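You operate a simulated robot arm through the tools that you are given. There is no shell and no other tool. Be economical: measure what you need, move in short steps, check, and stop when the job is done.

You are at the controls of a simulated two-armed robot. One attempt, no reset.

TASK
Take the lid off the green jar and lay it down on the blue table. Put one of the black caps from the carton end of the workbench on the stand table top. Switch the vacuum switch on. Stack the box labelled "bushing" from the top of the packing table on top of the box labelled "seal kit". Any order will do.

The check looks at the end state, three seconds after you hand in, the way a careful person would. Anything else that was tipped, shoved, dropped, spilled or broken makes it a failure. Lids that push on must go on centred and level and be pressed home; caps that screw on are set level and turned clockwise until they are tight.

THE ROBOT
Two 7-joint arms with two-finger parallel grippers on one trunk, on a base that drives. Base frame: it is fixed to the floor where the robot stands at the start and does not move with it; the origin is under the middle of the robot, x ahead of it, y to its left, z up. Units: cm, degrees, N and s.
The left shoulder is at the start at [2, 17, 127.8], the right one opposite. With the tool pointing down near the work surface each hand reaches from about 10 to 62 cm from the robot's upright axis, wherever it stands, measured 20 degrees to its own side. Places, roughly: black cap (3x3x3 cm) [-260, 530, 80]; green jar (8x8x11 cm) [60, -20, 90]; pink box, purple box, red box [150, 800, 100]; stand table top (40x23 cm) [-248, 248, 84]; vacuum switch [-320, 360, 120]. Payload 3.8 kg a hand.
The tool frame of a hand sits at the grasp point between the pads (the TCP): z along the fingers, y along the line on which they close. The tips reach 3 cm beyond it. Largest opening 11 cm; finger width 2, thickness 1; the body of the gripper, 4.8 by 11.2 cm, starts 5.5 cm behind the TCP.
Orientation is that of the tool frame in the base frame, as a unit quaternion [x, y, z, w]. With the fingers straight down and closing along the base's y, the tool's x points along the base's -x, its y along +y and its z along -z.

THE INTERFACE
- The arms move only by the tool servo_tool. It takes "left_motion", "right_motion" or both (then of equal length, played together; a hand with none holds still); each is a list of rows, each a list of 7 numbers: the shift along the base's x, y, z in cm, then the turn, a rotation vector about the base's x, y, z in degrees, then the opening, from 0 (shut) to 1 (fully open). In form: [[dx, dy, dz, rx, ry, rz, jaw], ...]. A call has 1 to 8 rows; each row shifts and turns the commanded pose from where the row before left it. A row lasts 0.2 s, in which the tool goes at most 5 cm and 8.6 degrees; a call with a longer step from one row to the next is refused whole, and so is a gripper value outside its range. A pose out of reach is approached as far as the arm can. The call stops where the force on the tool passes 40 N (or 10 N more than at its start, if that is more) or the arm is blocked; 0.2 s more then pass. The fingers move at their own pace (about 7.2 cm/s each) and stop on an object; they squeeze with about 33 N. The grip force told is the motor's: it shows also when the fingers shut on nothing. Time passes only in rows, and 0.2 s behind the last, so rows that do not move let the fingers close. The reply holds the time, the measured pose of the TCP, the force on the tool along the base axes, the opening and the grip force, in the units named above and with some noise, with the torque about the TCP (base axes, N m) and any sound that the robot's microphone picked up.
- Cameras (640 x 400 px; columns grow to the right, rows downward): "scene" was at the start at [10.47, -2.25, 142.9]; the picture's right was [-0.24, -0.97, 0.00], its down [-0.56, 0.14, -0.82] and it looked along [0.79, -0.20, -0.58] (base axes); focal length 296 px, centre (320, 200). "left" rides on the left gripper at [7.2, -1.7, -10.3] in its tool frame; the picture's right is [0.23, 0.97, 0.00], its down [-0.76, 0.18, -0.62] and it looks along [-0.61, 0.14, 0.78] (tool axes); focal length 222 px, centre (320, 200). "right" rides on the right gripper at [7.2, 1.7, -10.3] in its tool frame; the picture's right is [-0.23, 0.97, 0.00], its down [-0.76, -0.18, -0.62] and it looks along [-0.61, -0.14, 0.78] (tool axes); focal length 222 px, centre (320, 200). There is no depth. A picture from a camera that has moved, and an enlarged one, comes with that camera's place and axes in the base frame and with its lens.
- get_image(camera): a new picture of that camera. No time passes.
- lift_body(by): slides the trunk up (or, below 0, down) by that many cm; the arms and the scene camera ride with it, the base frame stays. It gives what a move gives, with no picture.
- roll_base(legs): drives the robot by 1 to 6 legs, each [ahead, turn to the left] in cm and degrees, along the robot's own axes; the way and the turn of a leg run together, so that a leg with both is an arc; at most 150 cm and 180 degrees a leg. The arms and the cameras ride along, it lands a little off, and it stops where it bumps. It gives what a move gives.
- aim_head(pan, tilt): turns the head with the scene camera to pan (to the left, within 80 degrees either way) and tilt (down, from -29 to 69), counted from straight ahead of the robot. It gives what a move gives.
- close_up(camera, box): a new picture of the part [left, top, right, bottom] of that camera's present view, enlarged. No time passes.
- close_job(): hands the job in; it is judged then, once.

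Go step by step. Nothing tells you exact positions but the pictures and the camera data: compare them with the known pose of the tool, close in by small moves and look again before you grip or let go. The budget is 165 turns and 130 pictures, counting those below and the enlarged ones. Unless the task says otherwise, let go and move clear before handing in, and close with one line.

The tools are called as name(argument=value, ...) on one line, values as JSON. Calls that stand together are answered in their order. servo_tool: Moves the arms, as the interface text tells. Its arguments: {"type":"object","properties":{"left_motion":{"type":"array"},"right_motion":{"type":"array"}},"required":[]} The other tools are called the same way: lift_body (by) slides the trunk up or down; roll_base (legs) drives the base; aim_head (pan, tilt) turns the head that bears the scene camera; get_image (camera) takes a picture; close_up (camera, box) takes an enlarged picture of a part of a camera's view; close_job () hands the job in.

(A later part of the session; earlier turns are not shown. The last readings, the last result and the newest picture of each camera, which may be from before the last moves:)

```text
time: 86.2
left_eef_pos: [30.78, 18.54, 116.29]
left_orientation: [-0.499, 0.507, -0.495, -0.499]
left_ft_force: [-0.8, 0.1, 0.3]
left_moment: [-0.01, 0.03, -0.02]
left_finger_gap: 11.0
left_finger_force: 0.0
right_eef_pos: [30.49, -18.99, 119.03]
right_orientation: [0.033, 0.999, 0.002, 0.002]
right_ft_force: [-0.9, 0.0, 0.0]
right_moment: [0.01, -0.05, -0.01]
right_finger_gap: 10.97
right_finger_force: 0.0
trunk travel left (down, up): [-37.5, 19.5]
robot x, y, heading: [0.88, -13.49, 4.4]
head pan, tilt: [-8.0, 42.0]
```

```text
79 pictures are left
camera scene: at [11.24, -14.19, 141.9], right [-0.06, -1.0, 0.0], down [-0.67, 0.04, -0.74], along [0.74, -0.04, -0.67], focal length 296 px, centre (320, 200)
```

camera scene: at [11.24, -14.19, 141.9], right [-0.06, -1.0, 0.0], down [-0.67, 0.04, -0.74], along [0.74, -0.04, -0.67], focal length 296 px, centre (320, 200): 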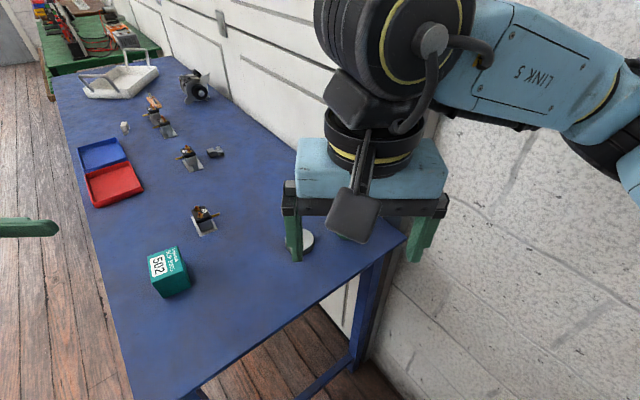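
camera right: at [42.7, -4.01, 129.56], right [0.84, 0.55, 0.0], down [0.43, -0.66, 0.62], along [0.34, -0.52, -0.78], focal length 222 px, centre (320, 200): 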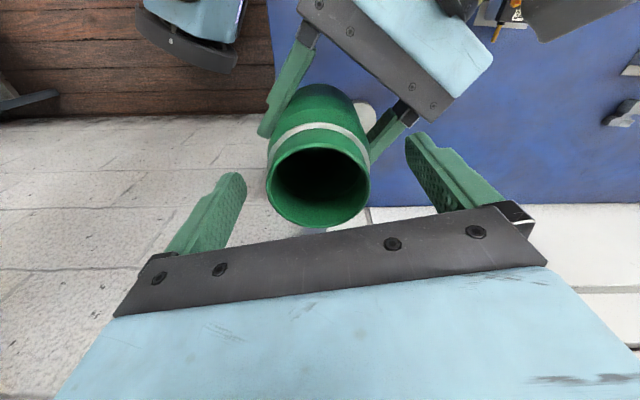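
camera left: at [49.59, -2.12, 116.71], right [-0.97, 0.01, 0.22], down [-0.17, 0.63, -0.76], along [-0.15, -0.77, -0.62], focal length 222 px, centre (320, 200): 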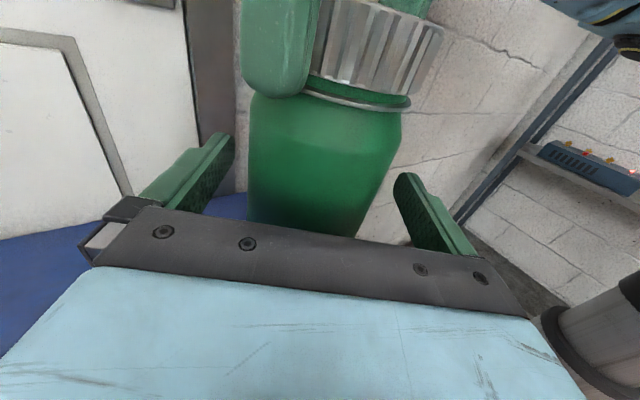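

The jar and lid are placed. I now turn the left hand back down, drawing both arms in for driving.

servo_tool(left_motion=[[0, 1, 0, 4.9, -4.9, -4.9, 1], [0, 1, 0, 4.9, -4.9, -4.9, 1], [0, 1, 0, 4.9, -4.9, -4.9, 1], [0, 0, 1, 4.9, -4.9, -4.9, 1], [0, 0, 1, 4.9, -4.9, -4.9, 1], [0, 0, 1, 4.9, -4.9, -4.9, 1], [0, 0, 1, 4.9, -4.9, -4.9, 1], [0, 0, 0, 4.9, -4.9, -4.9, 1]])

servo_tool(left_motion=[[0, 0, 0, 4.9, -4.9, -4.9, 1], [0, 0, 0, 4.9, -4.9, -4.9, 1], [0, 0, 0, 4.9, -4.9, -4.9, 1], [0, 0, 0, 4.9, -4.9, -4.9, 1], [0, 0, 0, 4.9, -4.9, -4.9, 1], [0, 0, 0, 4.9, -4.9, -4.9, 1], [0, 0, 0, 0, 0, 0, 1]])

roll_base(legs=[[-40, 0], [0, 80]])

aim_head(pan=40, tilt=20)

get_image(camera="scene")

```text
time: 88.0
left_eef_pos: [30.81, 21.52, 120.43]
left_orientation: [-0.251, 0.902, -0.247, -0.251]
left_ft_force: [-0.6, -0.1, -0.3]
left_moment: [0.0, 0.02, -0.01]
left_finger_gap: 10.99
left_finger_force: 0.1
right_eef_pos: [30.72, -18.92, 119.08]
right_orientation: [0.033, 0.999, 0.001, 0.001]
right_ft_force: [-0.6, 0.2, 0.1]
right_moment: [-0.01, -0.01, 0.01]
right_finger_gap: 11.01
right_finger_force: 0.0
trunk travel left (down, up): [-37.5, 19.5]
robot x, y, heading: [1.08, -13.71, 4.5]
head pan, tilt: [-8.0, 42.0]
```

```text
time: 89.6
left_eef_pos: [30.87, 21.54, 120.49]
left_orientation: [-0.003, 1.0, 0.001, 0.0]
left_ft_force: [-1.0, -0.2, -0.1]
left_moment: [-0.03, -0.01, 0.01]
left_finger_gap: 10.98
left_finger_force: 0.1
right_eef_pos: [30.56, -18.92, 119.18]
right_orientation: [0.031, 1.0, 0.001, 0.001]
right_ft_force: [-0.4, 0.6, -0.1]
right_moment: [0.0, -0.01, -0.02]
right_finger_gap: 11.0
right_finger_force: 0.0
trunk travel left (down, up): [-37.5, 19.5]
robot x, y, heading: [0.81, -13.82, 4.3]
head pan, tilt: [-8.0, 42.0]
```

```text
time: 95.5
left_eef_pos: [-69.07, 18.49, 120.59]
left_orientation: [-0.646, 0.763, -0.001, 0.0]
left_ft_force: [0.3, -0.6, -0.5]
left_moment: [0.01, -0.02, -0.03]
left_finger_gap: 10.99
left_finger_force: 0.1
right_eef_pos: [-29.15, 11.25, 118.99]
right_orientation: [-0.618, 0.786, 0.001, 0.0]
right_ft_force: [0.6, 0.4, -0.8]
right_moment: [0.0, 0.0, 0.03]
right_finger_gap: 10.99
right_finger_force: 0.1
trunk travel left (down, up): [-37.5, 19.5]
robot x, y, heading: [-39.61, -16.9, 84.5]
head pan, tilt: [-8.0, 42.0]
```

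```text
time: 96.7
left_eef_pos: [-69.0, 18.37, 120.57]
left_orientation: [-0.646, 0.763, 0.001, -0.001]
left_ft_force: [1.1, 0.0, 0.1]
left_moment: [0.04, 0.01, 0.0]
left_finger_gap: 10.98
left_finger_force: 0.1
right_eef_pos: [-29.27, 11.2, 119.14]
right_orientation: [-0.618, 0.786, 0.001, 0.001]
right_ft_force: [0.2, -0.1, -0.1]
right_moment: [0.02, -0.02, 0.01]
right_finger_gap: 11.0
right_finger_force: 0.0
trunk travel left (down, up): [-37.5, 19.5]
robot x, y, heading: [-39.42, -16.88, 84.5]
head pan, tilt: [40.0, 20.0]
```

```text
78 pictures are left
camera scene: at [-44.7, -7.37, 145.33], right [0.82, 0.57, 0.0], down [0.19, -0.28, -0.94], along [-0.53, 0.77, -0.34], focal length 296 px, centre (320, 200)
```

scene: 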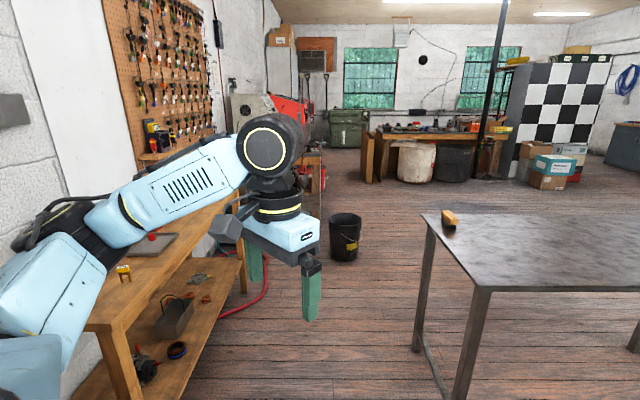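

I see the corridor: a wooden bench on my left, the metal table on my right, a bucket ahead, and the far bench with cartons. I drive down the corridor 140 cm and look again.

roll_base(legs=[[0, 38], [140, 0]])

aim_head(pan=0, tilt=20)

get_image(camera="scene")

```text
time: 105.5
left_eef_pos: [-160.74, 110.12, 120.54]
left_orientation: [0.859, -0.511, 0.001, 0.001]
left_ft_force: [0.2, 0.9, -0.2]
left_moment: [-0.01, -0.01, 0.03]
left_finger_gap: 10.99
left_finger_force: 0.1
right_eef_pos: [-124.8, 128.93, 119.21]
right_orientation: [0.84, -0.543, -0.001, 0.0]
right_ft_force: [-0.6, -0.4, -0.3]
right_moment: [-0.01, 0.01, 0.0]
right_finger_gap: 11.0
right_finger_force: 0.1
trunk travel left (down, up): [-37.5, 19.5]
robot x, y, heading: [-115.52, 100.12, 122.6]
head pan, tilt: [40.0, 20.0]
```

```text
time: 106.6
left_eef_pos: [-160.68, 110.19, 120.42]
left_orientation: [0.86, -0.511, 0.001, 0.001]
left_ft_force: [-0.1, -0.3, -0.1]
left_moment: [0.0, 0.02, 0.0]
left_finger_gap: 11.01
left_finger_force: 0.0
right_eef_pos: [-124.9, 128.97, 119.02]
right_orientation: [0.84, -0.542, -0.001, 0.0]
right_ft_force: [-0.8, 0.7, -0.1]
right_moment: [0.0, 0.0, 0.0]
right_finger_gap: 11.02
right_finger_force: 0.1
trunk travel left (down, up): [-37.5, 19.5]
robot x, y, heading: [-115.37, 100.35, 122.8]
head pan, tilt: [0.0, 20.0]
```

```text
77 pictures are left
camera scene: at [-121.82, 109.9, 145.33], right [0.84, 0.54, 0.0], down [0.18, -0.29, -0.94], along [-0.51, 0.79, -0.34], focal length 296 px, centre (320, 200)
```

scene: 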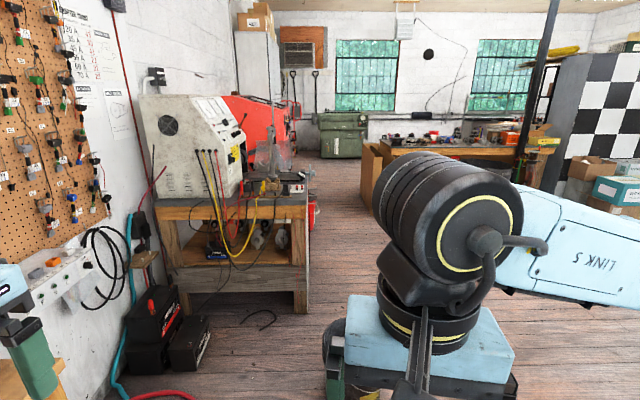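

The stand with the machine is ahead left and the bucket is hidden behind my right arm. I take close-ups of the stand/switch region and of the far bench.

close_up(camera="scene", box=[200, 80, 340, 220])

close_up(camera="scene", box=[350, 90, 570, 220])

```text
2.86 times, centred on (270, 150) of scene
camera zoom: at [-121.82, 109.9, 145.33], right [0.84, 0.54, 0.0], down [0.18, -0.29, -0.94], along [-0.51, 0.79, -0.34], focal length 845 px, centre (463, 343)
```

zoom: 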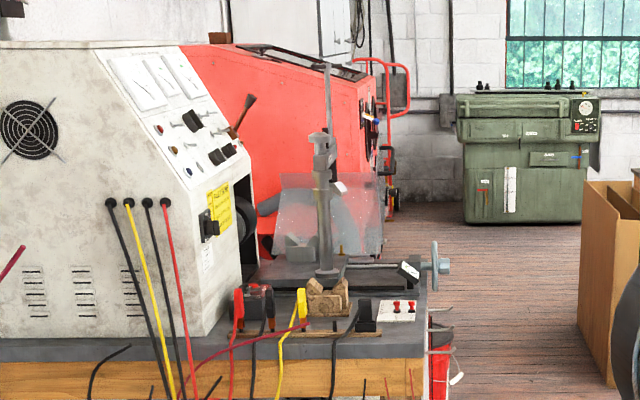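

```text
2.91 times, centred on (460, 155) of scene
camera zoom: at [-121.82, 109.9, 145.33], right [0.84, 0.54, 0.0], down [0.18, -0.29, -0.94], along [-0.51, 0.79, -0.34], focal length 860 px, centre (-87, 331)
```

zoom: 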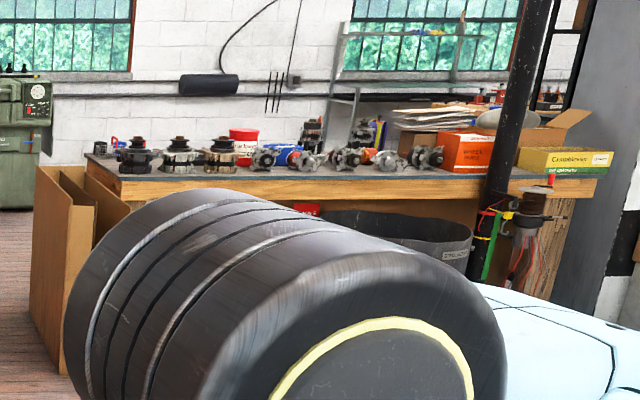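

The switch seems to be on the end of the red machine behind the stand, and the caps at the far bench's left (carton) end. I swing right around the bucket and go up past the stand.

roll_base(legs=[[0, -40], [116, 0], [0, 50], [140, 0]])

aim_head(pan=10, tilt=20)

get_image(camera="scene")

```text
time: 123.2
left_eef_pos: [-242.76, 321.53, 120.52]
left_orientation: [0.9, -0.437, 0.001, 0.0]
left_ft_force: [0.2, 1.9, -0.4]
left_moment: [0.0, 0.03, 0.01]
left_finger_gap: 11.01
left_finger_force: 0.1
right_eef_pos: [-210.57, 346.07, 118.97]
right_orientation: [0.882, -0.471, -0.001, -0.001]
right_ft_force: [0.3, 0.5, 0.8]
right_moment: [0.06, 0.0, -0.01]
right_finger_gap: 10.95
right_finger_force: 0.1
trunk travel left (down, up): [-37.5, 19.5]
robot x, y, heading: [-196.52, 319.41, 132.1]
head pan, tilt: [0.0, 20.0]
```

```text
time: 123.9
left_eef_pos: [-242.75, 321.36, 120.51]
left_orientation: [0.899, -0.438, 0.001, 0.001]
left_ft_force: [-0.4, -0.6, 0.3]
left_moment: [-0.01, 0.01, 0.0]
left_finger_gap: 11.0
left_finger_force: 0.1
right_eef_pos: [-210.59, 346.04, 119.11]
right_orientation: [0.882, -0.471, -0.002, 0.001]
right_ft_force: [0.4, 0.5, -0.1]
right_moment: [0.0, -0.02, -0.01]
right_finger_gap: 11.01
right_finger_force: 0.1
trunk travel left (down, up): [-37.5, 19.5]
robot x, y, heading: [-196.95, 319.17, 132.2]
head pan, tilt: [10.0, 20.0]
```

```text
74 pictures are left
camera scene: at [-205.53, 326.51, 145.33], right [0.61, 0.79, 0.0], down [0.27, -0.21, -0.94], along [-0.74, 0.58, -0.34], focal length 296 px, centre (320, 200)
```

scene: 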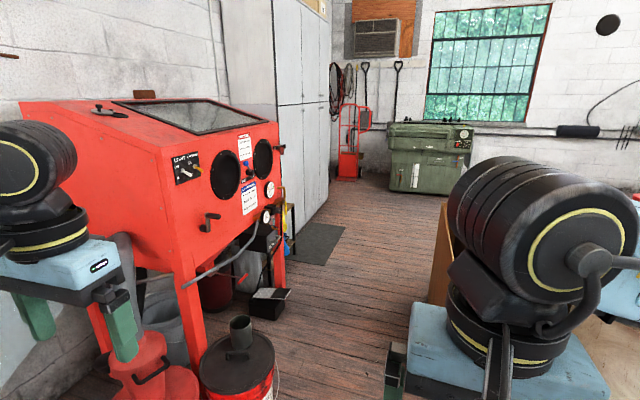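

A red blasting cabinet with a black switch panel is ahead left; the vacuum switch should be there. I zoom in on it.

close_up(camera="scene", box=[160, 135, 224, 195])

close_up(camera="scene", box=[150, 110, 310, 260])

```text
6.67 times, centred on (192, 165) of scene
camera zoom: at [-205.53, 326.51, 145.33], right [0.61, 0.79, 0.0], down [0.27, -0.21, -0.94], along [-0.74, 0.58, -0.34], focal length 1971 px, centre (1173, 433)
```

zoom: 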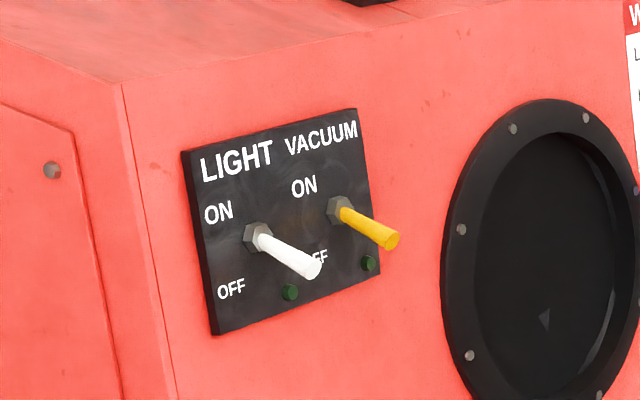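

```text
2.67 times, centred on (230, 185) of scene
camera zoom: at [-205.53, 326.51, 145.33], right [0.61, 0.79, 0.0], down [0.27, -0.21, -0.94], along [-0.74, 0.58, -0.34], focal length 788 px, centre (560, 240)
```

zoom: 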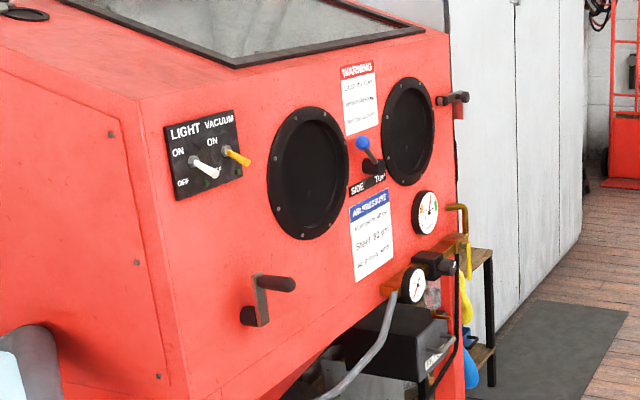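

The yellow VACUUM toggle points down (off), at about [-317, 356, 120], lever about 4 cm long. I drive to face the cabinet and will push it up with the closed right gripper.

roll_base(legs=[[80, 0], [0, 82]])

aim_head(pan=-10, tilt=25)

get_image(camera="scene")

```text
time: 131.7
left_eef_pos: [-259.0, 333.37, 120.61]
left_orientation: [0.967, 0.256, 0.0, 0.0]
left_ft_force: [0.0, -0.2, 0.5]
left_moment: [-0.01, 0.01, -0.02]
left_finger_gap: 11.0
left_finger_force: 0.0
right_eef_pos: [-278.57, 368.89, 119.03]
right_orientation: [0.975, 0.221, 0.0, 0.001]
right_ft_force: [-0.7, 1.2, -0.6]
right_moment: [0.01, 0.0, 0.0]
right_finger_gap: 10.97
right_finger_force: 0.0
trunk travel left (down, up): [-37.5, 19.5]
robot x, y, heading: [-250.35, 378.82, -146.2]
head pan, tilt: [10.0, 20.0]
```

```text
time: 132.6
left_eef_pos: [-258.97, 333.43, 120.54]
left_orientation: [0.967, 0.256, 0.001, 0.001]
left_ft_force: [-0.7, 0.5, 0.8]
left_moment: [0.0, 0.02, 0.0]
left_finger_gap: 11.0
left_finger_force: 0.0
right_eef_pos: [-278.69, 368.88, 119.16]
right_orientation: [0.975, 0.221, 0.0, 0.001]
right_ft_force: [-1.1, 0.4, 0.3]
right_moment: [-0.02, 0.02, 0.01]
right_finger_gap: 11.02
right_finger_force: 0.0
trunk travel left (down, up): [-37.5, 19.5]
robot x, y, heading: [-250.02, 378.83, -146.3]
head pan, tilt: [-10.0, 25.0]
```

```text
71 pictures are left
camera scene: at [-260.54, 373.82, 144.53], right [-0.4, 0.91, 0.0], down [0.39, 0.17, -0.91], along [-0.83, -0.37, -0.42], focal length 296 px, centre (320, 200)
```

scene: 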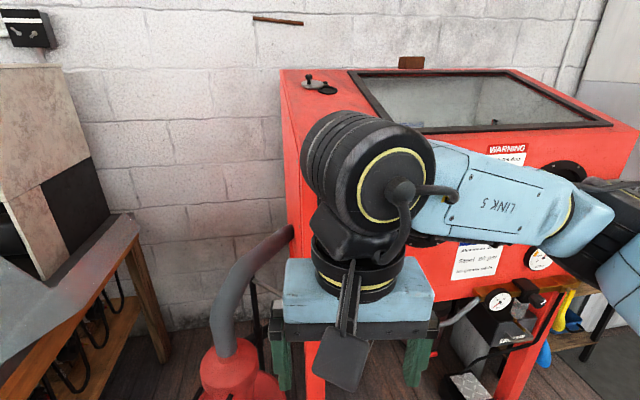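

The right arm hides the panel. I pitch the right hand to point at the cabinet, advancing and lowering it to about z 112 with the gripper shut.

servo_tool(right_motion=[[-1, 0, 0, 0, 0, 8.5, 0], [-1.9, -0.1, -0.6, -4.6, 6.77, 0, 0], [-1.9, -0.1, -0.6, -4.6, 6.77, 0, 0], [-1.9, -0.1, -0.6, -4.6, 6.77, 0, 0], [-1.9, -0.1, -0.6, -4.6, 6.77, 0, 0], [-1.9, -0.1, -0.6, -4.6, 6.77, 0, 0], [-1.9, -0.1, -0.6, -4.6, 6.77, 0, 0], [-1.9, -0.1, -0.6, -4.6, 6.77, 0, 0]])

servo_tool(right_motion=[[-1.9, -0.1, -0.6, -4.6, 6.77, 0, 0], [-1.9, -0.1, -0.6, -4.6, 6.77, 0, 0], [-1.9, -0.1, -0.6, -4.6, 6.77, 0, 0], [-1.9, -0.1, -0.6, -4.6, 6.77, 0, 0], [0, 0, 0, 0, 0, 0, 0]])

get_image(camera="scene")

get_image(camera="right")

```text
time: 134.4
left_eef_pos: [-259.07, 333.5, 120.59]
left_orientation: [0.967, 0.256, 0.0, 0.0]
left_ft_force: [0.0, 0.3, -0.3]
left_moment: [0.01, -0.02, 0.0]
left_finger_gap: 11.01
left_finger_force: 0.1
right_eef_pos: [-292.95, 368.25, 114.85]
right_orientation: [0.838, 0.257, -0.458, 0.144]
right_ft_force: [-0.3, 0.3, -0.6]
right_moment: [0.02, 0.02, 0.01]
right_finger_gap: 0.0
right_finger_force: 32.9
trunk travel left (down, up): [-37.5, 19.5]
robot x, y, heading: [-250.18, 378.95, -146.2]
head pan, tilt: [-10.0, 25.0]
```

```text
time: 135.6
left_eef_pos: [-259.11, 333.58, 120.67]
left_orientation: [0.966, 0.257, 0.001, 0.001]
left_ft_force: [-0.1, 0.8, 1.2]
left_moment: [-0.02, -0.02, 0.0]
left_finger_gap: 10.99
left_finger_force: 0.1
right_eef_pos: [-293.4, 364.11, 114.47]
right_orientation: [0.75, 0.242, -0.581, 0.202]
right_ft_force: [0.4, -0.3, -1.0]
right_moment: [0.02, 0.01, -0.01]
right_finger_gap: 0.0
right_finger_force: 33.4
right hand out of reach, approached as far as the arm can: row 1, 2, 3, 4
trunk travel left (down, up): [-37.5, 19.5]
robot x, y, heading: [-250.08, 378.35, -146.7]
head pan, tilt: [-10.0, 25.0]
```

```text
70 pictures are left
camera scene: at [-260.67, 374.0, 144.52], right [-0.4, 0.92, 0.0], down [0.39, 0.17, -0.91], along [-0.83, -0.37, -0.42], focal length 296 px, centre (320, 200)
```

scene: 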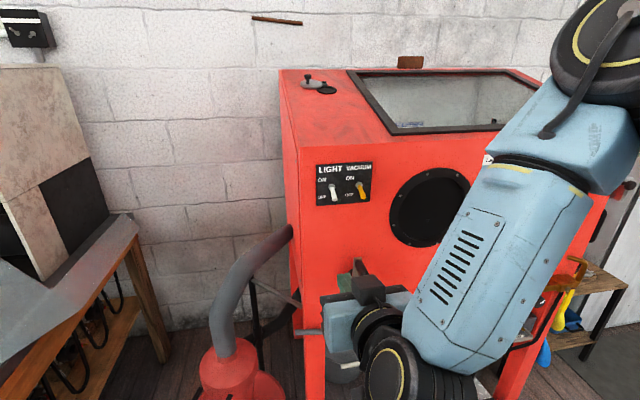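

```text
69 pictures are left
camera right: at [-282.82, 369.88, 110.15], right [0.53, -0.81, 0.24], down [0.22, 0.41, 0.89], along [-0.82, -0.42, 0.39], focal length 222 px, centre (320, 200)
```

right: 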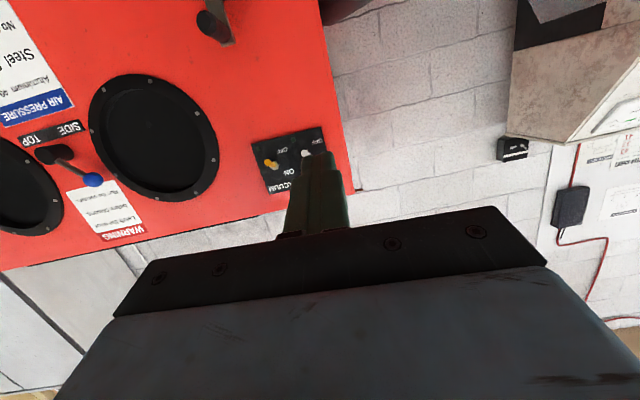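

From two views the toggle base is at about [-320.8, 356.6, 119.5] and its tip at [-318, 358.6, 118]. I move the right hand forward to about 8 cm short of the lever, staying below it.

servo_tool(right_motion=[[-3, 0, 0, 0, 0, 0, 0], [-3, 0, 0, 0, 0, 0, 0], [-3, 0, 0, 0, 0, 0, 0], [-2, 0, 0, 0, 0, 0, 0], [0, 0, 0, 0, 0, 0, 0]])

get_image(camera="right")

```text
time: 136.8
left_eef_pos: [-259.02, 333.45, 120.57]
left_orientation: [0.967, 0.255, 0.0, 0.0]
left_ft_force: [0.0, 0.4, -0.5]
left_moment: [-0.04, 0.0, -0.04]
left_finger_gap: 11.0
left_finger_force: 0.1
right_eef_pos: [-300.79, 359.8, 118.14]
right_orientation: [0.751, 0.243, -0.58, 0.201]
right_ft_force: [0.4, 0.0, -0.3]
right_moment: [0.01, 0.0, -0.03]
right_finger_gap: 0.02
right_finger_force: 32.9
right hand out of reach, approached as far as the arm can: row 1, 2, 3, 4
trunk travel left (down, up): [-37.5, 19.5]
robot x, y, heading: [-250.31, 378.93, -146.1]
head pan, tilt: [-10.0, 25.0]
```

```text
68 pictures are left
camera right: at [-290.26, 365.58, 113.67], right [0.54, -0.81, 0.24], down [0.22, 0.41, 0.89], along [-0.82, -0.42, 0.39], focal length 222 px, centre (320, 200)
```

right: 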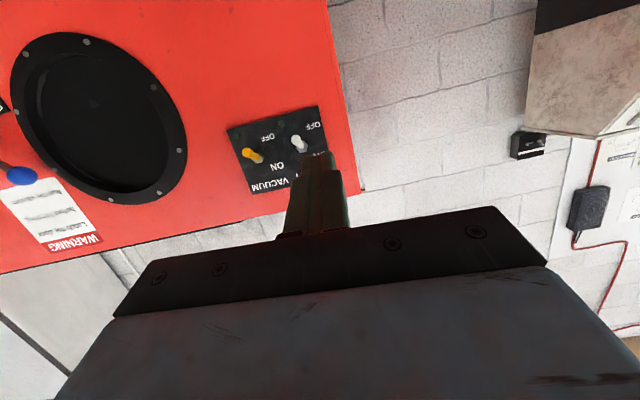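

The wrist can't pitch fully level; 65° is enough since the lever is pushed with the fingertip's upper edge. I back the pitch off by 25° and align with the yellow lever.

servo_tool(right_motion=[[0, -1.5, 0.2, 4.6, -6.77, 0, 0], [0, -1.5, 0.2, 4.6, -6.77, 0, 0], [0, -1.6, 0.1, 4.6, -6.77, 0, 0], [0, 0, 0, 0, 0, 0, 0]])

get_image(camera="right")

get_image(camera="scene")

```text
time: 137.8
left_eef_pos: [-259.02, 333.57, 120.6]
left_orientation: [0.967, 0.257, 0.0, 0.0]
left_ft_force: [-0.5, 0.3, 0.3]
left_moment: [0.01, 0.03, -0.01]
left_finger_gap: 11.03
left_finger_force: 0.1
right_eef_pos: [-300.68, 355.33, 118.55]
right_orientation: [0.859, 0.273, -0.405, 0.153]
right_ft_force: [0.2, -0.2, 0.4]
right_moment: [-0.03, 0.02, -0.02]
right_finger_gap: 0.0
right_finger_force: 32.5
trunk travel left (down, up): [-37.5, 19.5]
robot x, y, heading: [-250.29, 378.97, -146.2]
head pan, tilt: [-10.0, 25.0]
```

```text
67 pictures are left
camera right: at [-289.55, 361.5, 119.48], right [0.46, -0.86, 0.22], down [-0.12, 0.18, 0.98], along [-0.88, -0.47, -0.02], focal length 222 px, centre (320, 200)
```

right: 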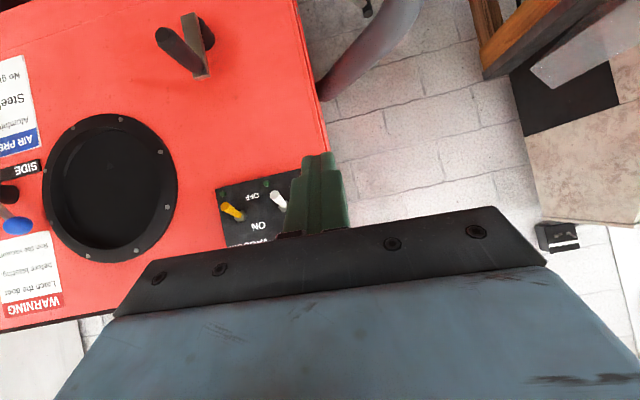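

```text
66 pictures are left
camera scene: at [-260.54, 373.87, 144.53], right [-0.4, 0.91, 0.0], down [0.39, 0.17, -0.91], along [-0.83, -0.37, -0.42], focal length 296 px, centre (320, 200)
```

scene: 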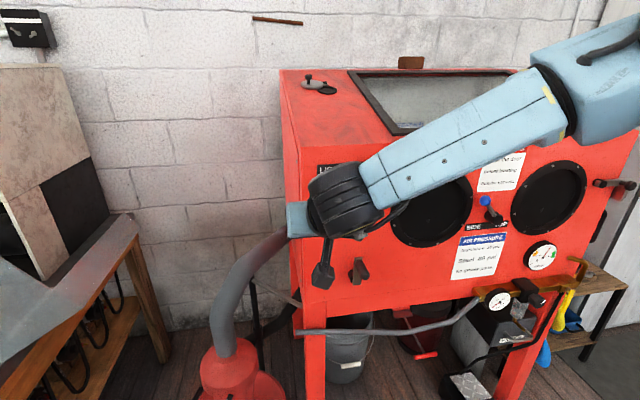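

The commanded pose follows the reached one, and the hand is now too far left (near the white lever's side) and pitched 39° below level. I lower it, shift toward the yellow lever and raise the pitch by 14°.

servo_tool(right_motion=[[0, 0, -3, 0, 0, 0, 0], [-1, 1.5, -2.5, 0, 0, 0, 0], [-2, 3, 0, -4.1, 6, 0, 0], [-2.2, 3.4, 0, -4.1, 6, 0, 0], [-3, 0, 0, 0, 0, 0, 0], [0, 0, 0, 0, 0, 0, 0]])

get_image(camera="right")

```text
time: 139.2
left_eef_pos: [-258.87, 333.45, 120.49]
left_orientation: [0.967, 0.256, 0.001, 0.001]
left_ft_force: [0.2, 0.1, -0.3]
left_moment: [0.01, 0.03, 0.0]
left_finger_gap: 10.98
left_finger_force: 0.1
right_eef_pos: [-308.92, 363.28, 113.38]
right_orientation: [0.798, 0.257, -0.513, 0.184]
right_ft_force: [0.2, -0.1, 0.5]
right_moment: [0.0, 0.02, 0.0]
right_finger_gap: 0.0
right_finger_force: 33.1
trunk travel left (down, up): [-37.5, 19.5]
robot x, y, heading: [-250.37, 378.85, -146.2]
head pan, tilt: [-10.0, 25.0]
```

```text
65 pictures are left
camera right: at [-297.89, 369.41, 111.06], right [0.51, -0.83, 0.24], down [0.08, 0.32, 0.94], along [-0.86, -0.46, 0.23], focal length 222 px, centre (320, 200)
```

right: 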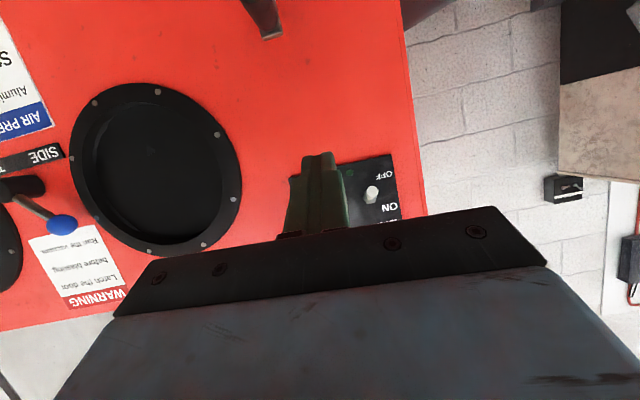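

The fingertip lines up with the yellow lever. I advance beneath it in small steps, then check from the head camera.

servo_tool(right_motion=[[-2.5, -1.3, 0.3, 0, 0, 0, 0], [-2.5, -1.3, 0.3, 0, 0, 0, 0], [-2.4, -1.3, 0, 0, 0, 0, 0], [0, 0, 0, 0, 0, 0, 0]])

close_up(camera="right", box=[230, 80, 430, 280])

get_image(camera="scene")

```text
time: 140.2
left_eef_pos: [-258.93, 333.43, 120.57]
left_orientation: [0.967, 0.255, 0.0, 0.001]
left_ft_force: [0.0, -0.5, -0.1]
left_moment: [-0.02, 0.0, 0.01]
left_finger_gap: 11.01
left_finger_force: 0.2
right_eef_pos: [-316.18, 359.32, 113.7]
right_orientation: [0.799, 0.256, -0.512, 0.184]
right_ft_force: [1.0, 0.2, 0.3]
right_moment: [-0.02, -0.03, -0.01]
right_finger_gap: 0.02
right_finger_force: 32.6
trunk travel left (down, up): [-37.5, 19.5]
robot x, y, heading: [-250.02, 378.73, -146.2]
head pan, tilt: [-10.0, 25.0]
```

```text
2.00 times, centred on (330, 180) of right
camera zoom: at [-305.19, 365.46, 111.48], right [0.51, -0.83, 0.24], down [0.08, 0.32, 0.94], along [-0.86, -0.46, 0.23], focal length 444 px, centre (300, 240)
```

zoom: 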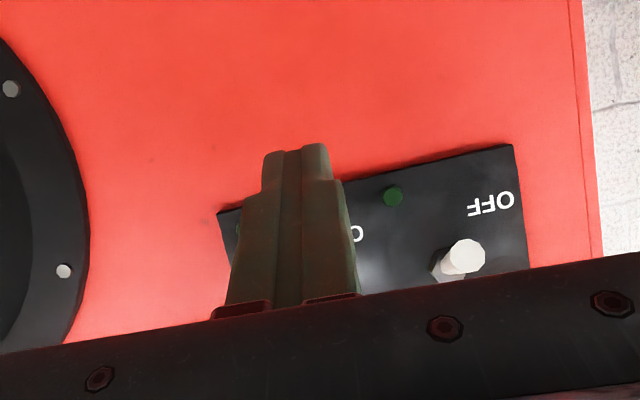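

```text
63 pictures are left
camera scene: at [-260.51, 373.87, 144.53], right [-0.4, 0.91, 0.0], down [0.39, 0.17, -0.91], along [-0.83, -0.37, -0.42], focal length 296 px, centre (320, 200)
```

scene: 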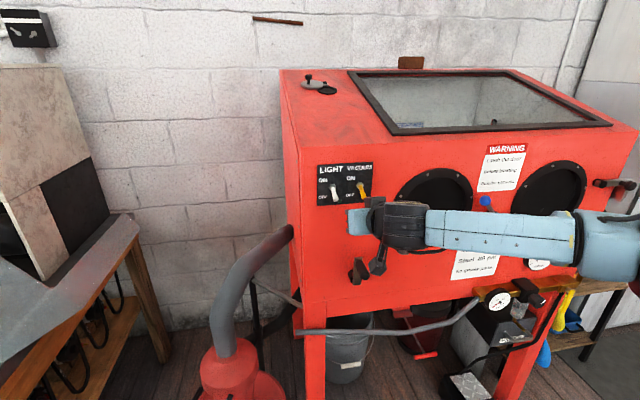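

The closed fingertips are just below the yellow lever and clear of the white one. I push upward.

servo_tool(right_motion=[[0, 0, 1, 0, 0, 0, 0], [0, 0, 1, 0, 0, 0, 0], [0, 0, 1, 0, 0, 0, 0], [0, 0, 1, 0, 0, 0, 0], [0, 0, 1, 0, 0, 0, 0], [0, 0, 1, 0, 0, 0, 0], [0, 0, 1, 0, 0, 0, 0]])

close_up(camera="scene", box=[300, 140, 440, 260])

```text
time: 141.8
left_eef_pos: [-258.97, 333.48, 120.53]
left_orientation: [0.967, 0.257, 0.0, 0.0]
left_ft_force: [0.2, 0.4, 0.7]
left_moment: [0.02, -0.01, 0.04]
left_finger_gap: 10.99
left_finger_force: 0.0
right_eef_pos: [-316.23, 359.39, 120.62]
right_orientation: [0.799, 0.257, -0.512, 0.184]
right_ft_force: [0.6, 0.4, 0.5]
right_moment: [0.01, -0.01, -0.01]
right_finger_gap: 0.0
right_finger_force: 33.3
trunk travel left (down, up): [-37.5, 19.5]
robot x, y, heading: [-250.66, 378.92, -146.2]
head pan, tilt: [-10.0, 25.0]
```

```text
3.33 times, centred on (370, 200) of scene
camera zoom: at [-260.54, 373.84, 144.53], right [-0.4, 0.91, 0.0], down [0.39, 0.17, -0.91], along [-0.83, -0.37, -0.42], focal length 986 px, centre (153, 200)
```

zoom: 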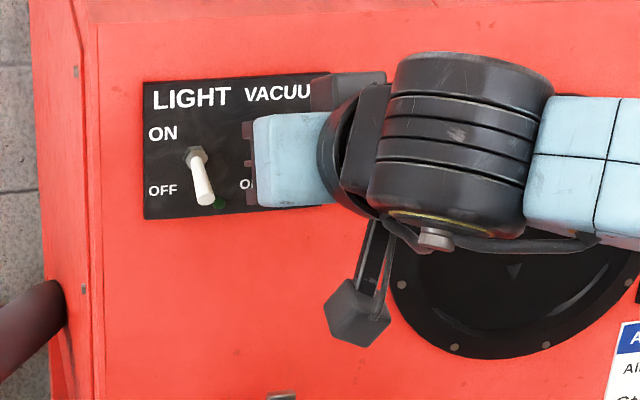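

No notable force. I raise 1 cm more, then withdraw outward to see the lever.

servo_tool(right_motion=[[0, 0, 0.6, 0, 0, 0, 0], [0, 0, 0.6, 0, 0, 0, 0], [0, 0, 0, 0, 0, 0, 0], [2.4, 1.7, 0.5, 0, 0, 0, 0], [2.4, 1.7, 0, 0, 0, 0, 0], [2.4, 1.7, 0, 0, 0, 0, 0]])

get_image(camera="right")

close_up(camera="scene", box=[300, 140, 440, 260])

```text
time: 143.2
left_eef_pos: [-258.93, 333.56, 120.47]
left_orientation: [0.966, 0.257, 0.0, 0.001]
left_ft_force: [-0.1, -0.3, -1.0]
left_moment: [0.0, -0.02, -0.02]
left_finger_gap: 10.99
left_finger_force: 0.0
right_eef_pos: [-308.92, 364.59, 122.27]
right_orientation: [0.799, 0.256, -0.513, 0.183]
right_ft_force: [0.4, 0.4, 0.4]
right_moment: [0.02, -0.01, 0.03]
right_finger_gap: 0.0
right_finger_force: 33.5
trunk travel left (down, up): [-37.5, 19.5]
robot x, y, heading: [-250.02, 379.28, -146.0]
head pan, tilt: [-10.0, 25.0]
```

```text
61 pictures are left
camera right: at [-297.9, 370.69, 120.06], right [0.5, -0.83, 0.24], down [0.08, 0.32, 0.94], along [-0.86, -0.46, 0.23], focal length 222 px, centre (320, 200)
```

right: 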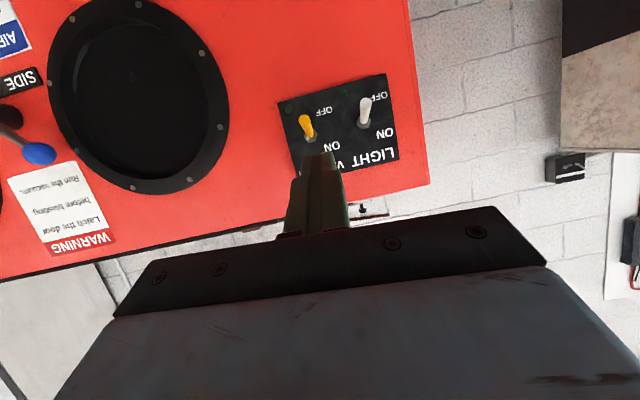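

```text
3.33 times, centred on (370, 200) of scene
camera zoom: at [-260.49, 373.9, 144.53], right [-0.4, 0.91, 0.0], down [0.39, 0.17, -0.91], along [-0.83, -0.37, -0.42], focal length 986 px, centre (153, 200)
```

zoom: 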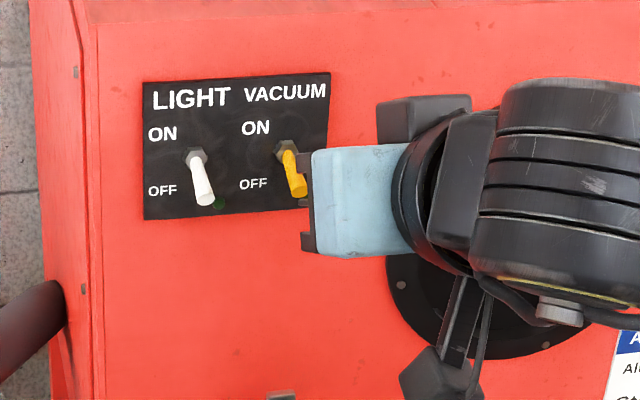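

The lever is nearer the panel than I took it: base [-322.3, 356.7, 118.9], tip [-320.3, 358, 116.7]. I go down, in 2.5 cm deeper, and push up again.

servo_tool(right_motion=[[0, 0, -3.5, 0, 0, 0, 0], [0, 0, -3.5, 0, 0, 0, 0], [0, 0, -3, 0, 0, 0, 0], [-3.3, -1.8, 0, 0, 0, 0, 0], [-3.3, -1.8, 0, 0, 0, 0, 0], [-2.2, -1.2, 0, 0, 0, 0, 0], [-1, -0.5, 0, 0, 0, 0, 0], [0, 0, 0, 0, 0, 0, 0]])

servo_tool(right_motion=[[0, 0, 1.5, 0, 0, 0, 0], [0, 0, 1.5, 0, 0, 0, 0], [0, 0, 1, 0, 0, 0, 0], [0, 0, 1, 0, 0, 0, 0], [0, 0, 1, 0, 0, 0, 0], [0, 0, 1, 0, 0, 0, 0], [0, 0, 1, 0, 0, 0, 0], [0, 0, 1, 0, 0, 0, 0]])

```text
time: 145.0
left_eef_pos: [-258.97, 333.56, 120.5]
left_orientation: [0.967, 0.257, 0.0, 0.0]
left_ft_force: [0.0, -0.1, -0.7]
left_moment: [0.01, -0.01, 0.01]
left_finger_gap: 11.0
left_finger_force: 0.2
right_eef_pos: [-318.95, 359.27, 113.44]
right_orientation: [0.799, 0.257, -0.512, 0.185]
right_ft_force: [0.5, -0.6, -0.2]
right_moment: [-0.02, 0.01, -0.01]
right_finger_gap: 0.0
right_finger_force: 33.0
right hand out of reach, approached as far as the arm can: row 3
trunk travel left (down, up): [-37.5, 19.5]
robot x, y, heading: [-250.09, 378.5, -146.4]
head pan, tilt: [-10.0, 25.0]
```

```text
time: 146.4
left_eef_pos: [-258.89, 333.39, 120.54]
left_orientation: [0.967, 0.256, 0.0, 0.0]
left_ft_force: [0.3, 0.1, 0.6]
left_moment: [0.0, 0.0, -0.03]
left_finger_gap: 11.0
left_finger_force: 0.0
right_eef_pos: [-318.61, 359.38, 119.02]
right_orientation: [0.807, 0.261, -0.5, 0.177]
right_ft_force: [1.0, -0.3, -5.3]
right_moment: [0.05, -0.05, 0.02]
right_finger_gap: 0.0
right_finger_force: 32.7
trunk travel left (down, up): [-37.5, 19.5]
robot x, y, heading: [-250.1, 379.16, -146.1]
head pan, tilt: [-10.0, 25.0]
stopped in row 7 (right hand): the force on the tool passed its limit at 44 N (the readings are from after the stop); the commanded pose is now the measured one
```

The push met 44 N. I look before going on.

close_up(camera="right", box=[230, 80, 430, 280])

close_up(camera="scene", box=[300, 140, 440, 260])

```text
2.00 times, centred on (330, 180) of right
camera zoom: at [-307.56, 365.47, 117.07], right [0.5, -0.84, 0.23], down [0.06, 0.3, 0.95], along [-0.86, -0.46, 0.2], focal length 444 px, centre (300, 240)
```

zoom: 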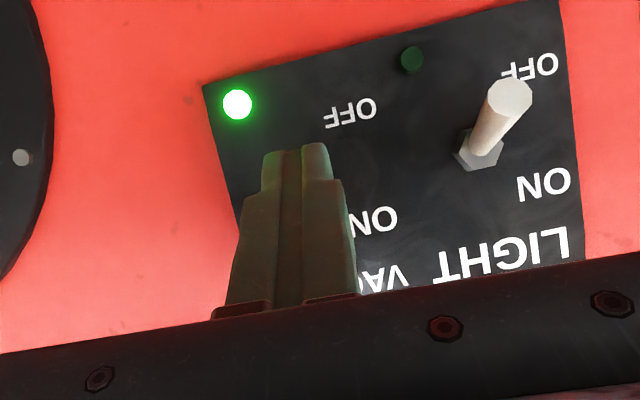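

```text
3.33 times, centred on (370, 200) of scene
camera zoom: at [-260.45, 373.85, 144.55], right [-0.4, 0.91, 0.0], down [0.39, 0.17, -0.91], along [-0.83, -0.37, -0.42], focal length 986 px, centre (153, 200)
```

zoom: 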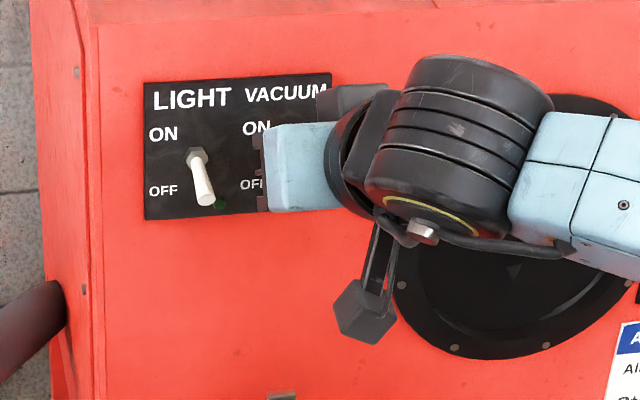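

The green lamp under VACUUM is lit: the switch is on. I drop slightly, withdraw straight out, and check.

servo_tool(right_motion=[[0.4, 0.3, -0.6, 0, 0, 0, 0], [1.6, 1.1, -0.4, 0, 0, 0, 0], [2.4, 1.7, 0, 0, 0, 0, 0], [2.4, 1.7, 0, 0, 0, 0, 0], [2.4, 1.7, 0, 0, 0, 0, 0], [2.4, 1.7, 0, 4.6, -6.77, 0, 0.3], [2.4, 1.7, 0, 4.6, -6.77, 0, 0.5], [2.4, 1.7, 0, 4.6, -6.77, 0, 1]])

servo_tool(right_motion=[[2.4, 1.7, 0, 4.6, -6.77, 0, 1], [2.4, 1.7, 0, 4.6, -6.77, 0, 1], [2.4, 1.7, 0, 4.6, -6.77, 0, 1], [2, 1.4, 0, 4.6, -6.77, 0, 1], [0, 0, 0, 4.6, -6.77, 0, 1], [0, 0, 0, 0, 0, 0, 1]])

get_image(camera="scene")

close_up(camera="scene", box=[300, 140, 440, 260])

```text
time: 148.2
left_eef_pos: [-258.98, 333.6, 120.48]
left_orientation: [0.967, 0.256, 0.0, 0.0]
left_ft_force: [0.2, 0.1, -0.6]
left_moment: [-0.01, -0.01, -0.01]
left_finger_gap: 10.99
left_finger_force: 0.0
right_eef_pos: [-302.23, 370.9, 118.13]
right_orientation: [0.897, 0.282, -0.318, 0.122]
right_ft_force: [0.7, -0.6, 0.9]
right_moment: [0.04, 0.01, -0.01]
right_finger_gap: 10.71
right_finger_force: 0.1
trunk travel left (down, up): [-37.5, 19.5]
robot x, y, heading: [-249.99, 378.79, -146.2]
head pan, tilt: [-10.0, 25.0]
```

```text
time: 149.7
left_eef_pos: [-258.96, 333.55, 120.53]
left_orientation: [0.967, 0.257, 0.0, 0.0]
left_ft_force: [0.6, -0.9, 0.0]
left_moment: [-0.02, 0.01, 0.01]
left_finger_gap: 10.99
left_finger_force: 0.0
right_eef_pos: [-292.93, 377.51, 118.21]
right_orientation: [0.956, 0.292, 0.018, 0.021]
right_ft_force: [-0.1, -0.7, -0.8]
right_moment: [0.0, -0.04, -0.03]
right_finger_gap: 10.99
right_finger_force: 0.0
trunk travel left (down, up): [-37.5, 19.5]
robot x, y, heading: [-250.36, 378.81, -146.2]
head pan, tilt: [-10.0, 25.0]
```

```text
57 pictures are left
camera scene: at [-260.49, 373.88, 144.53], right [-0.4, 0.91, 0.0], down [0.39, 0.17, -0.91], along [-0.83, -0.37, -0.42], focal length 296 px, centre (320, 200)
```

scene: 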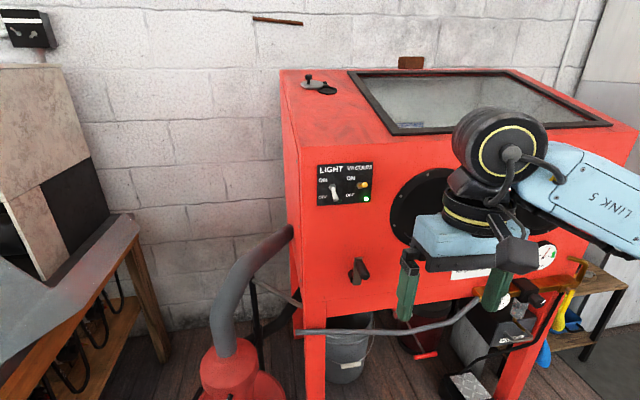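

```text
3.33 times, centred on (370, 200) of scene
camera zoom: at [-260.49, 373.88, 144.53], right [-0.4, 0.91, 0.0], down [0.39, 0.17, -0.91], along [-0.83, -0.37, -0.42], focal length 986 px, centre (153, 200)
```

zoom: 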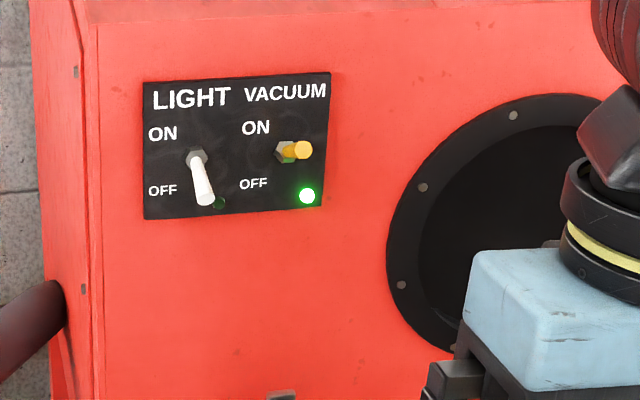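

VACUUM is on with its green lamp lit, LIGHT untouched. I turn toward the far bench and look for the caps.

roll_base(legs=[[0, -110]])

aim_head(pan=-5, tilt=25)

get_image(camera="scene")

```text
time: 154.7
left_eef_pos: [-289.44, 403.29, 120.55]
left_orientation: [0.76, -0.65, 0.0, 0.001]
left_ft_force: [0.6, 0.0, -0.3]
left_moment: [-0.01, 0.02, 0.02]
left_finger_gap: 11.01
left_finger_force: 0.0
right_eef_pos: [-236.2, 419.24, 118.08]
right_orientation: [0.782, -0.622, -0.009, 0.027]
right_ft_force: [0.0, 0.9, -0.1]
right_moment: [-0.04, 0.0, 0.0]
right_finger_gap: 10.98
right_finger_force: 0.0
trunk travel left (down, up): [-37.5, 19.5]
robot x, y, heading: [-250.12, 378.69, 102.9]
head pan, tilt: [-10.0, 25.0]
```

```text
time: 155.3
left_eef_pos: [-289.55, 403.13, 120.57]
left_orientation: [0.759, -0.651, 0.0, 0.0]
left_ft_force: [0.3, 0.6, 0.1]
left_moment: [0.02, 0.02, -0.02]
left_finger_gap: 11.0
left_finger_force: 0.0
right_eef_pos: [-236.3, 419.32, 118.21]
right_orientation: [0.782, -0.622, -0.008, 0.027]
right_ft_force: [-0.4, -0.2, -0.4]
right_moment: [0.01, -0.01, -0.01]
right_finger_gap: 10.99
right_finger_force: 0.0
trunk travel left (down, up): [-37.5, 19.5]
robot x, y, heading: [-250.14, 378.68, 103.0]
head pan, tilt: [-5.0, 25.0]
```

```text
55 pictures are left
camera scene: at [-252.09, 389.89, 144.52], right [0.99, 0.14, 0.0], down [0.06, -0.42, -0.91], along [-0.12, 0.9, -0.42], focal length 296 px, centre (320, 200)
```

scene: 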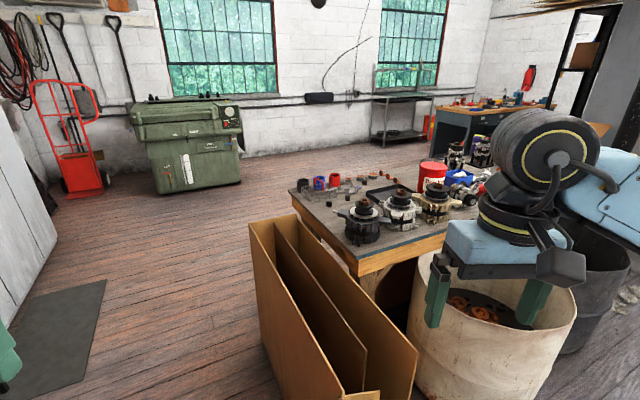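

I see the bench's carton end with small parts on it, a carton standing before it and a white barrel to the right. I zoom in on the small parts.

close_up(camera="scene", box=[280, 150, 480, 260])

```text
3.20 times, centred on (380, 205) of scene
camera zoom: at [-252.09, 389.89, 144.52], right [0.99, 0.14, 0.0], down [0.06, -0.42, -0.91], along [-0.12, 0.9, -0.42], focal length 946 px, centre (128, 184)
```

zoom: 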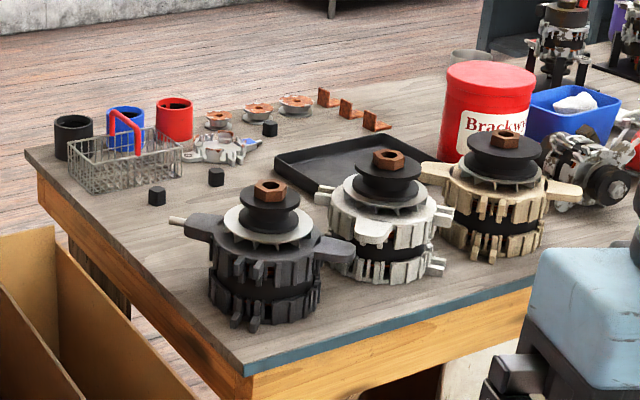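

Caps A and B sit near the bench's end at about [-265, 525] and [-256.5, 533]; carton and barrel block the front, but the back side of the bench is open. I drive round the left to stand behind the bench.

roll_base(legs=[[0, 25], [150, 0], [47, 0], [0, -93], [75, 0], [0, -90]])

aim_head(pan=10, tilt=40)

get_image(camera="scene")

```text
time: 177.9
left_eef_pos: [-260.88, 566.78, 120.56]
left_orientation: [0.516, 0.856, -0.001, 0.0]
left_ft_force: [0.2, -0.5, 0.0]
left_moment: [-0.01, 0.01, -0.04]
left_finger_gap: 11.01
left_finger_force: 0.1
right_eef_pos: [-305.92, 534.09, 118.02]
right_orientation: [0.484, 0.875, 0.028, 0.004]
right_ft_force: [-0.3, -0.1, 0.0]
right_moment: [0.01, -0.02, -0.01]
right_finger_gap: 11.01
right_finger_force: 0.0
trunk travel left (down, up): [-37.5, 19.5]
robot x, y, heading: [-306.1, 577.19, -58.0]
head pan, tilt: [-5.0, 25.0]
```

```text
time: 178.7
left_eef_pos: [-260.89, 566.8, 120.51]
left_orientation: [0.517, 0.856, -0.001, -0.001]
left_ft_force: [-0.2, -0.3, -0.2]
left_moment: [-0.01, 0.0, 0.01]
left_finger_gap: 10.98
left_finger_force: 0.1
right_eef_pos: [-305.79, 534.1, 118.21]
right_orientation: [0.484, 0.874, 0.029, 0.004]
right_ft_force: [-0.7, 0.0, 0.2]
right_moment: [0.02, -0.02, 0.01]
right_finger_gap: 11.01
right_finger_force: 0.1
trunk travel left (down, up): [-37.5, 19.5]
robot x, y, heading: [-305.82, 576.78, -58.1]
head pan, tilt: [10.0, 40.0]
```

```text
53 pictures are left
camera scene: at [-299.27, 568.76, 142.2], right [-0.74, -0.67, 0.0], down [-0.43, 0.48, -0.77], along [0.51, -0.57, -0.64], focal length 296 px, centre (320, 200)
```

scene: 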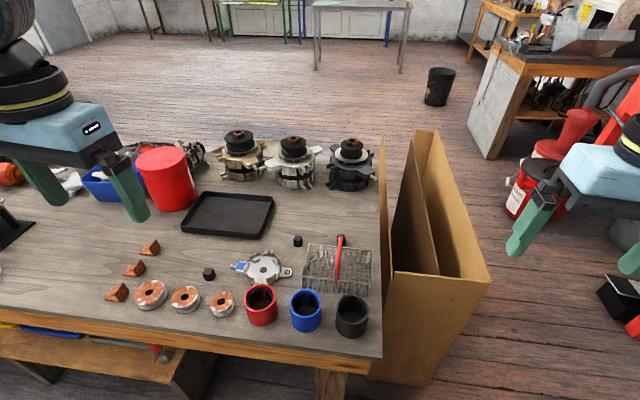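

From behind I see caps well: one (C) near the back at about [-248.5, 554], with washers 6 cm away, and B further in. I roll 8 cm closer and take the left hand above C.

roll_base(legs=[[8, 0]])

servo_tool(left_motion=[[3, -2, -3, 0, 0, 0, 0.6], [3, -2, -4, 0, 0, 0, 0.5], [2, -2, -4, 0, 0, 0, 0.5], [0, 0, -4, 0, 0, 0, 0.5], [0, 0, -4, 0, 0, 0, 0.5], [0, 0, -4, 0, 0, 0, 0.5], [0, 0, 0, 0, 0, 0, 0.5]])

get_image(camera="left")

get_image(camera="scene")

```text
time: 179.8
left_eef_pos: [-256.51, 560.0, 120.46]
left_orientation: [0.515, 0.857, 0.0, -0.001]
left_ft_force: [0.3, -0.3, -1.0]
left_moment: [0.02, 0.04, -0.01]
left_finger_gap: 10.99
left_finger_force: 0.1
right_eef_pos: [-301.67, 527.37, 118.24]
right_orientation: [0.484, 0.875, 0.027, 0.003]
right_ft_force: [-0.1, 0.7, -0.3]
right_moment: [0.0, 0.0, -0.01]
right_finger_gap: 10.99
right_finger_force: 0.0
trunk travel left (down, up): [-37.5, 19.5]
robot x, y, heading: [-301.66, 570.49, -57.8]
head pan, tilt: [10.0, 40.0]
```

```text
refused: row 2 steps farther than a row can; nothing moved
```

```text
52 pictures are left
camera left: at [-261.56, 565.77, 130.84], right [0.75, 0.66, 0.0], down [0.52, -0.59, 0.62], along [0.41, -0.47, -0.78], focal length 222 px, centre (320, 200)
```

left: 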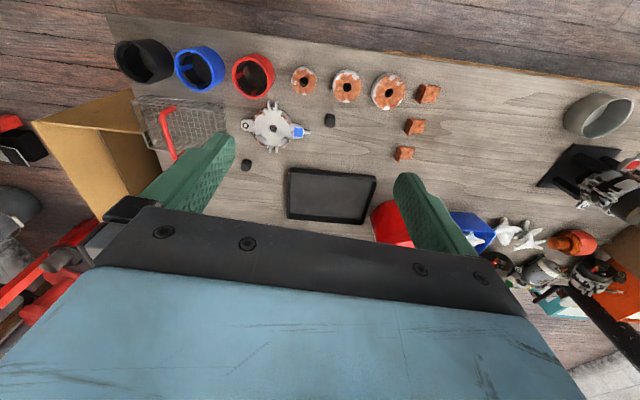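

```text
51 pictures are left
camera scene: at [-295.02, 561.99, 142.19], right [-0.74, -0.67, 0.0], down [-0.43, 0.48, -0.77], along [0.51, -0.57, -0.64], focal length 296 px, centre (320, 200)
```

scene: 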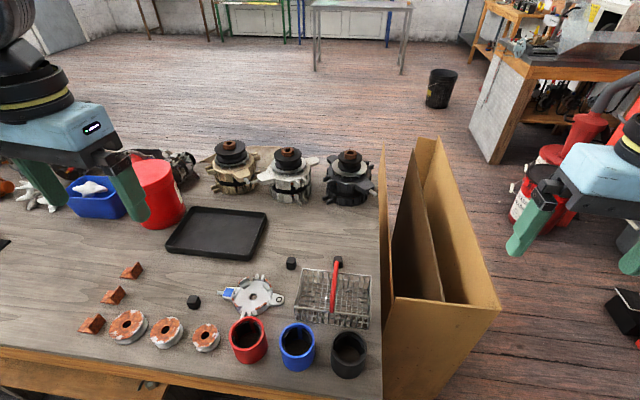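

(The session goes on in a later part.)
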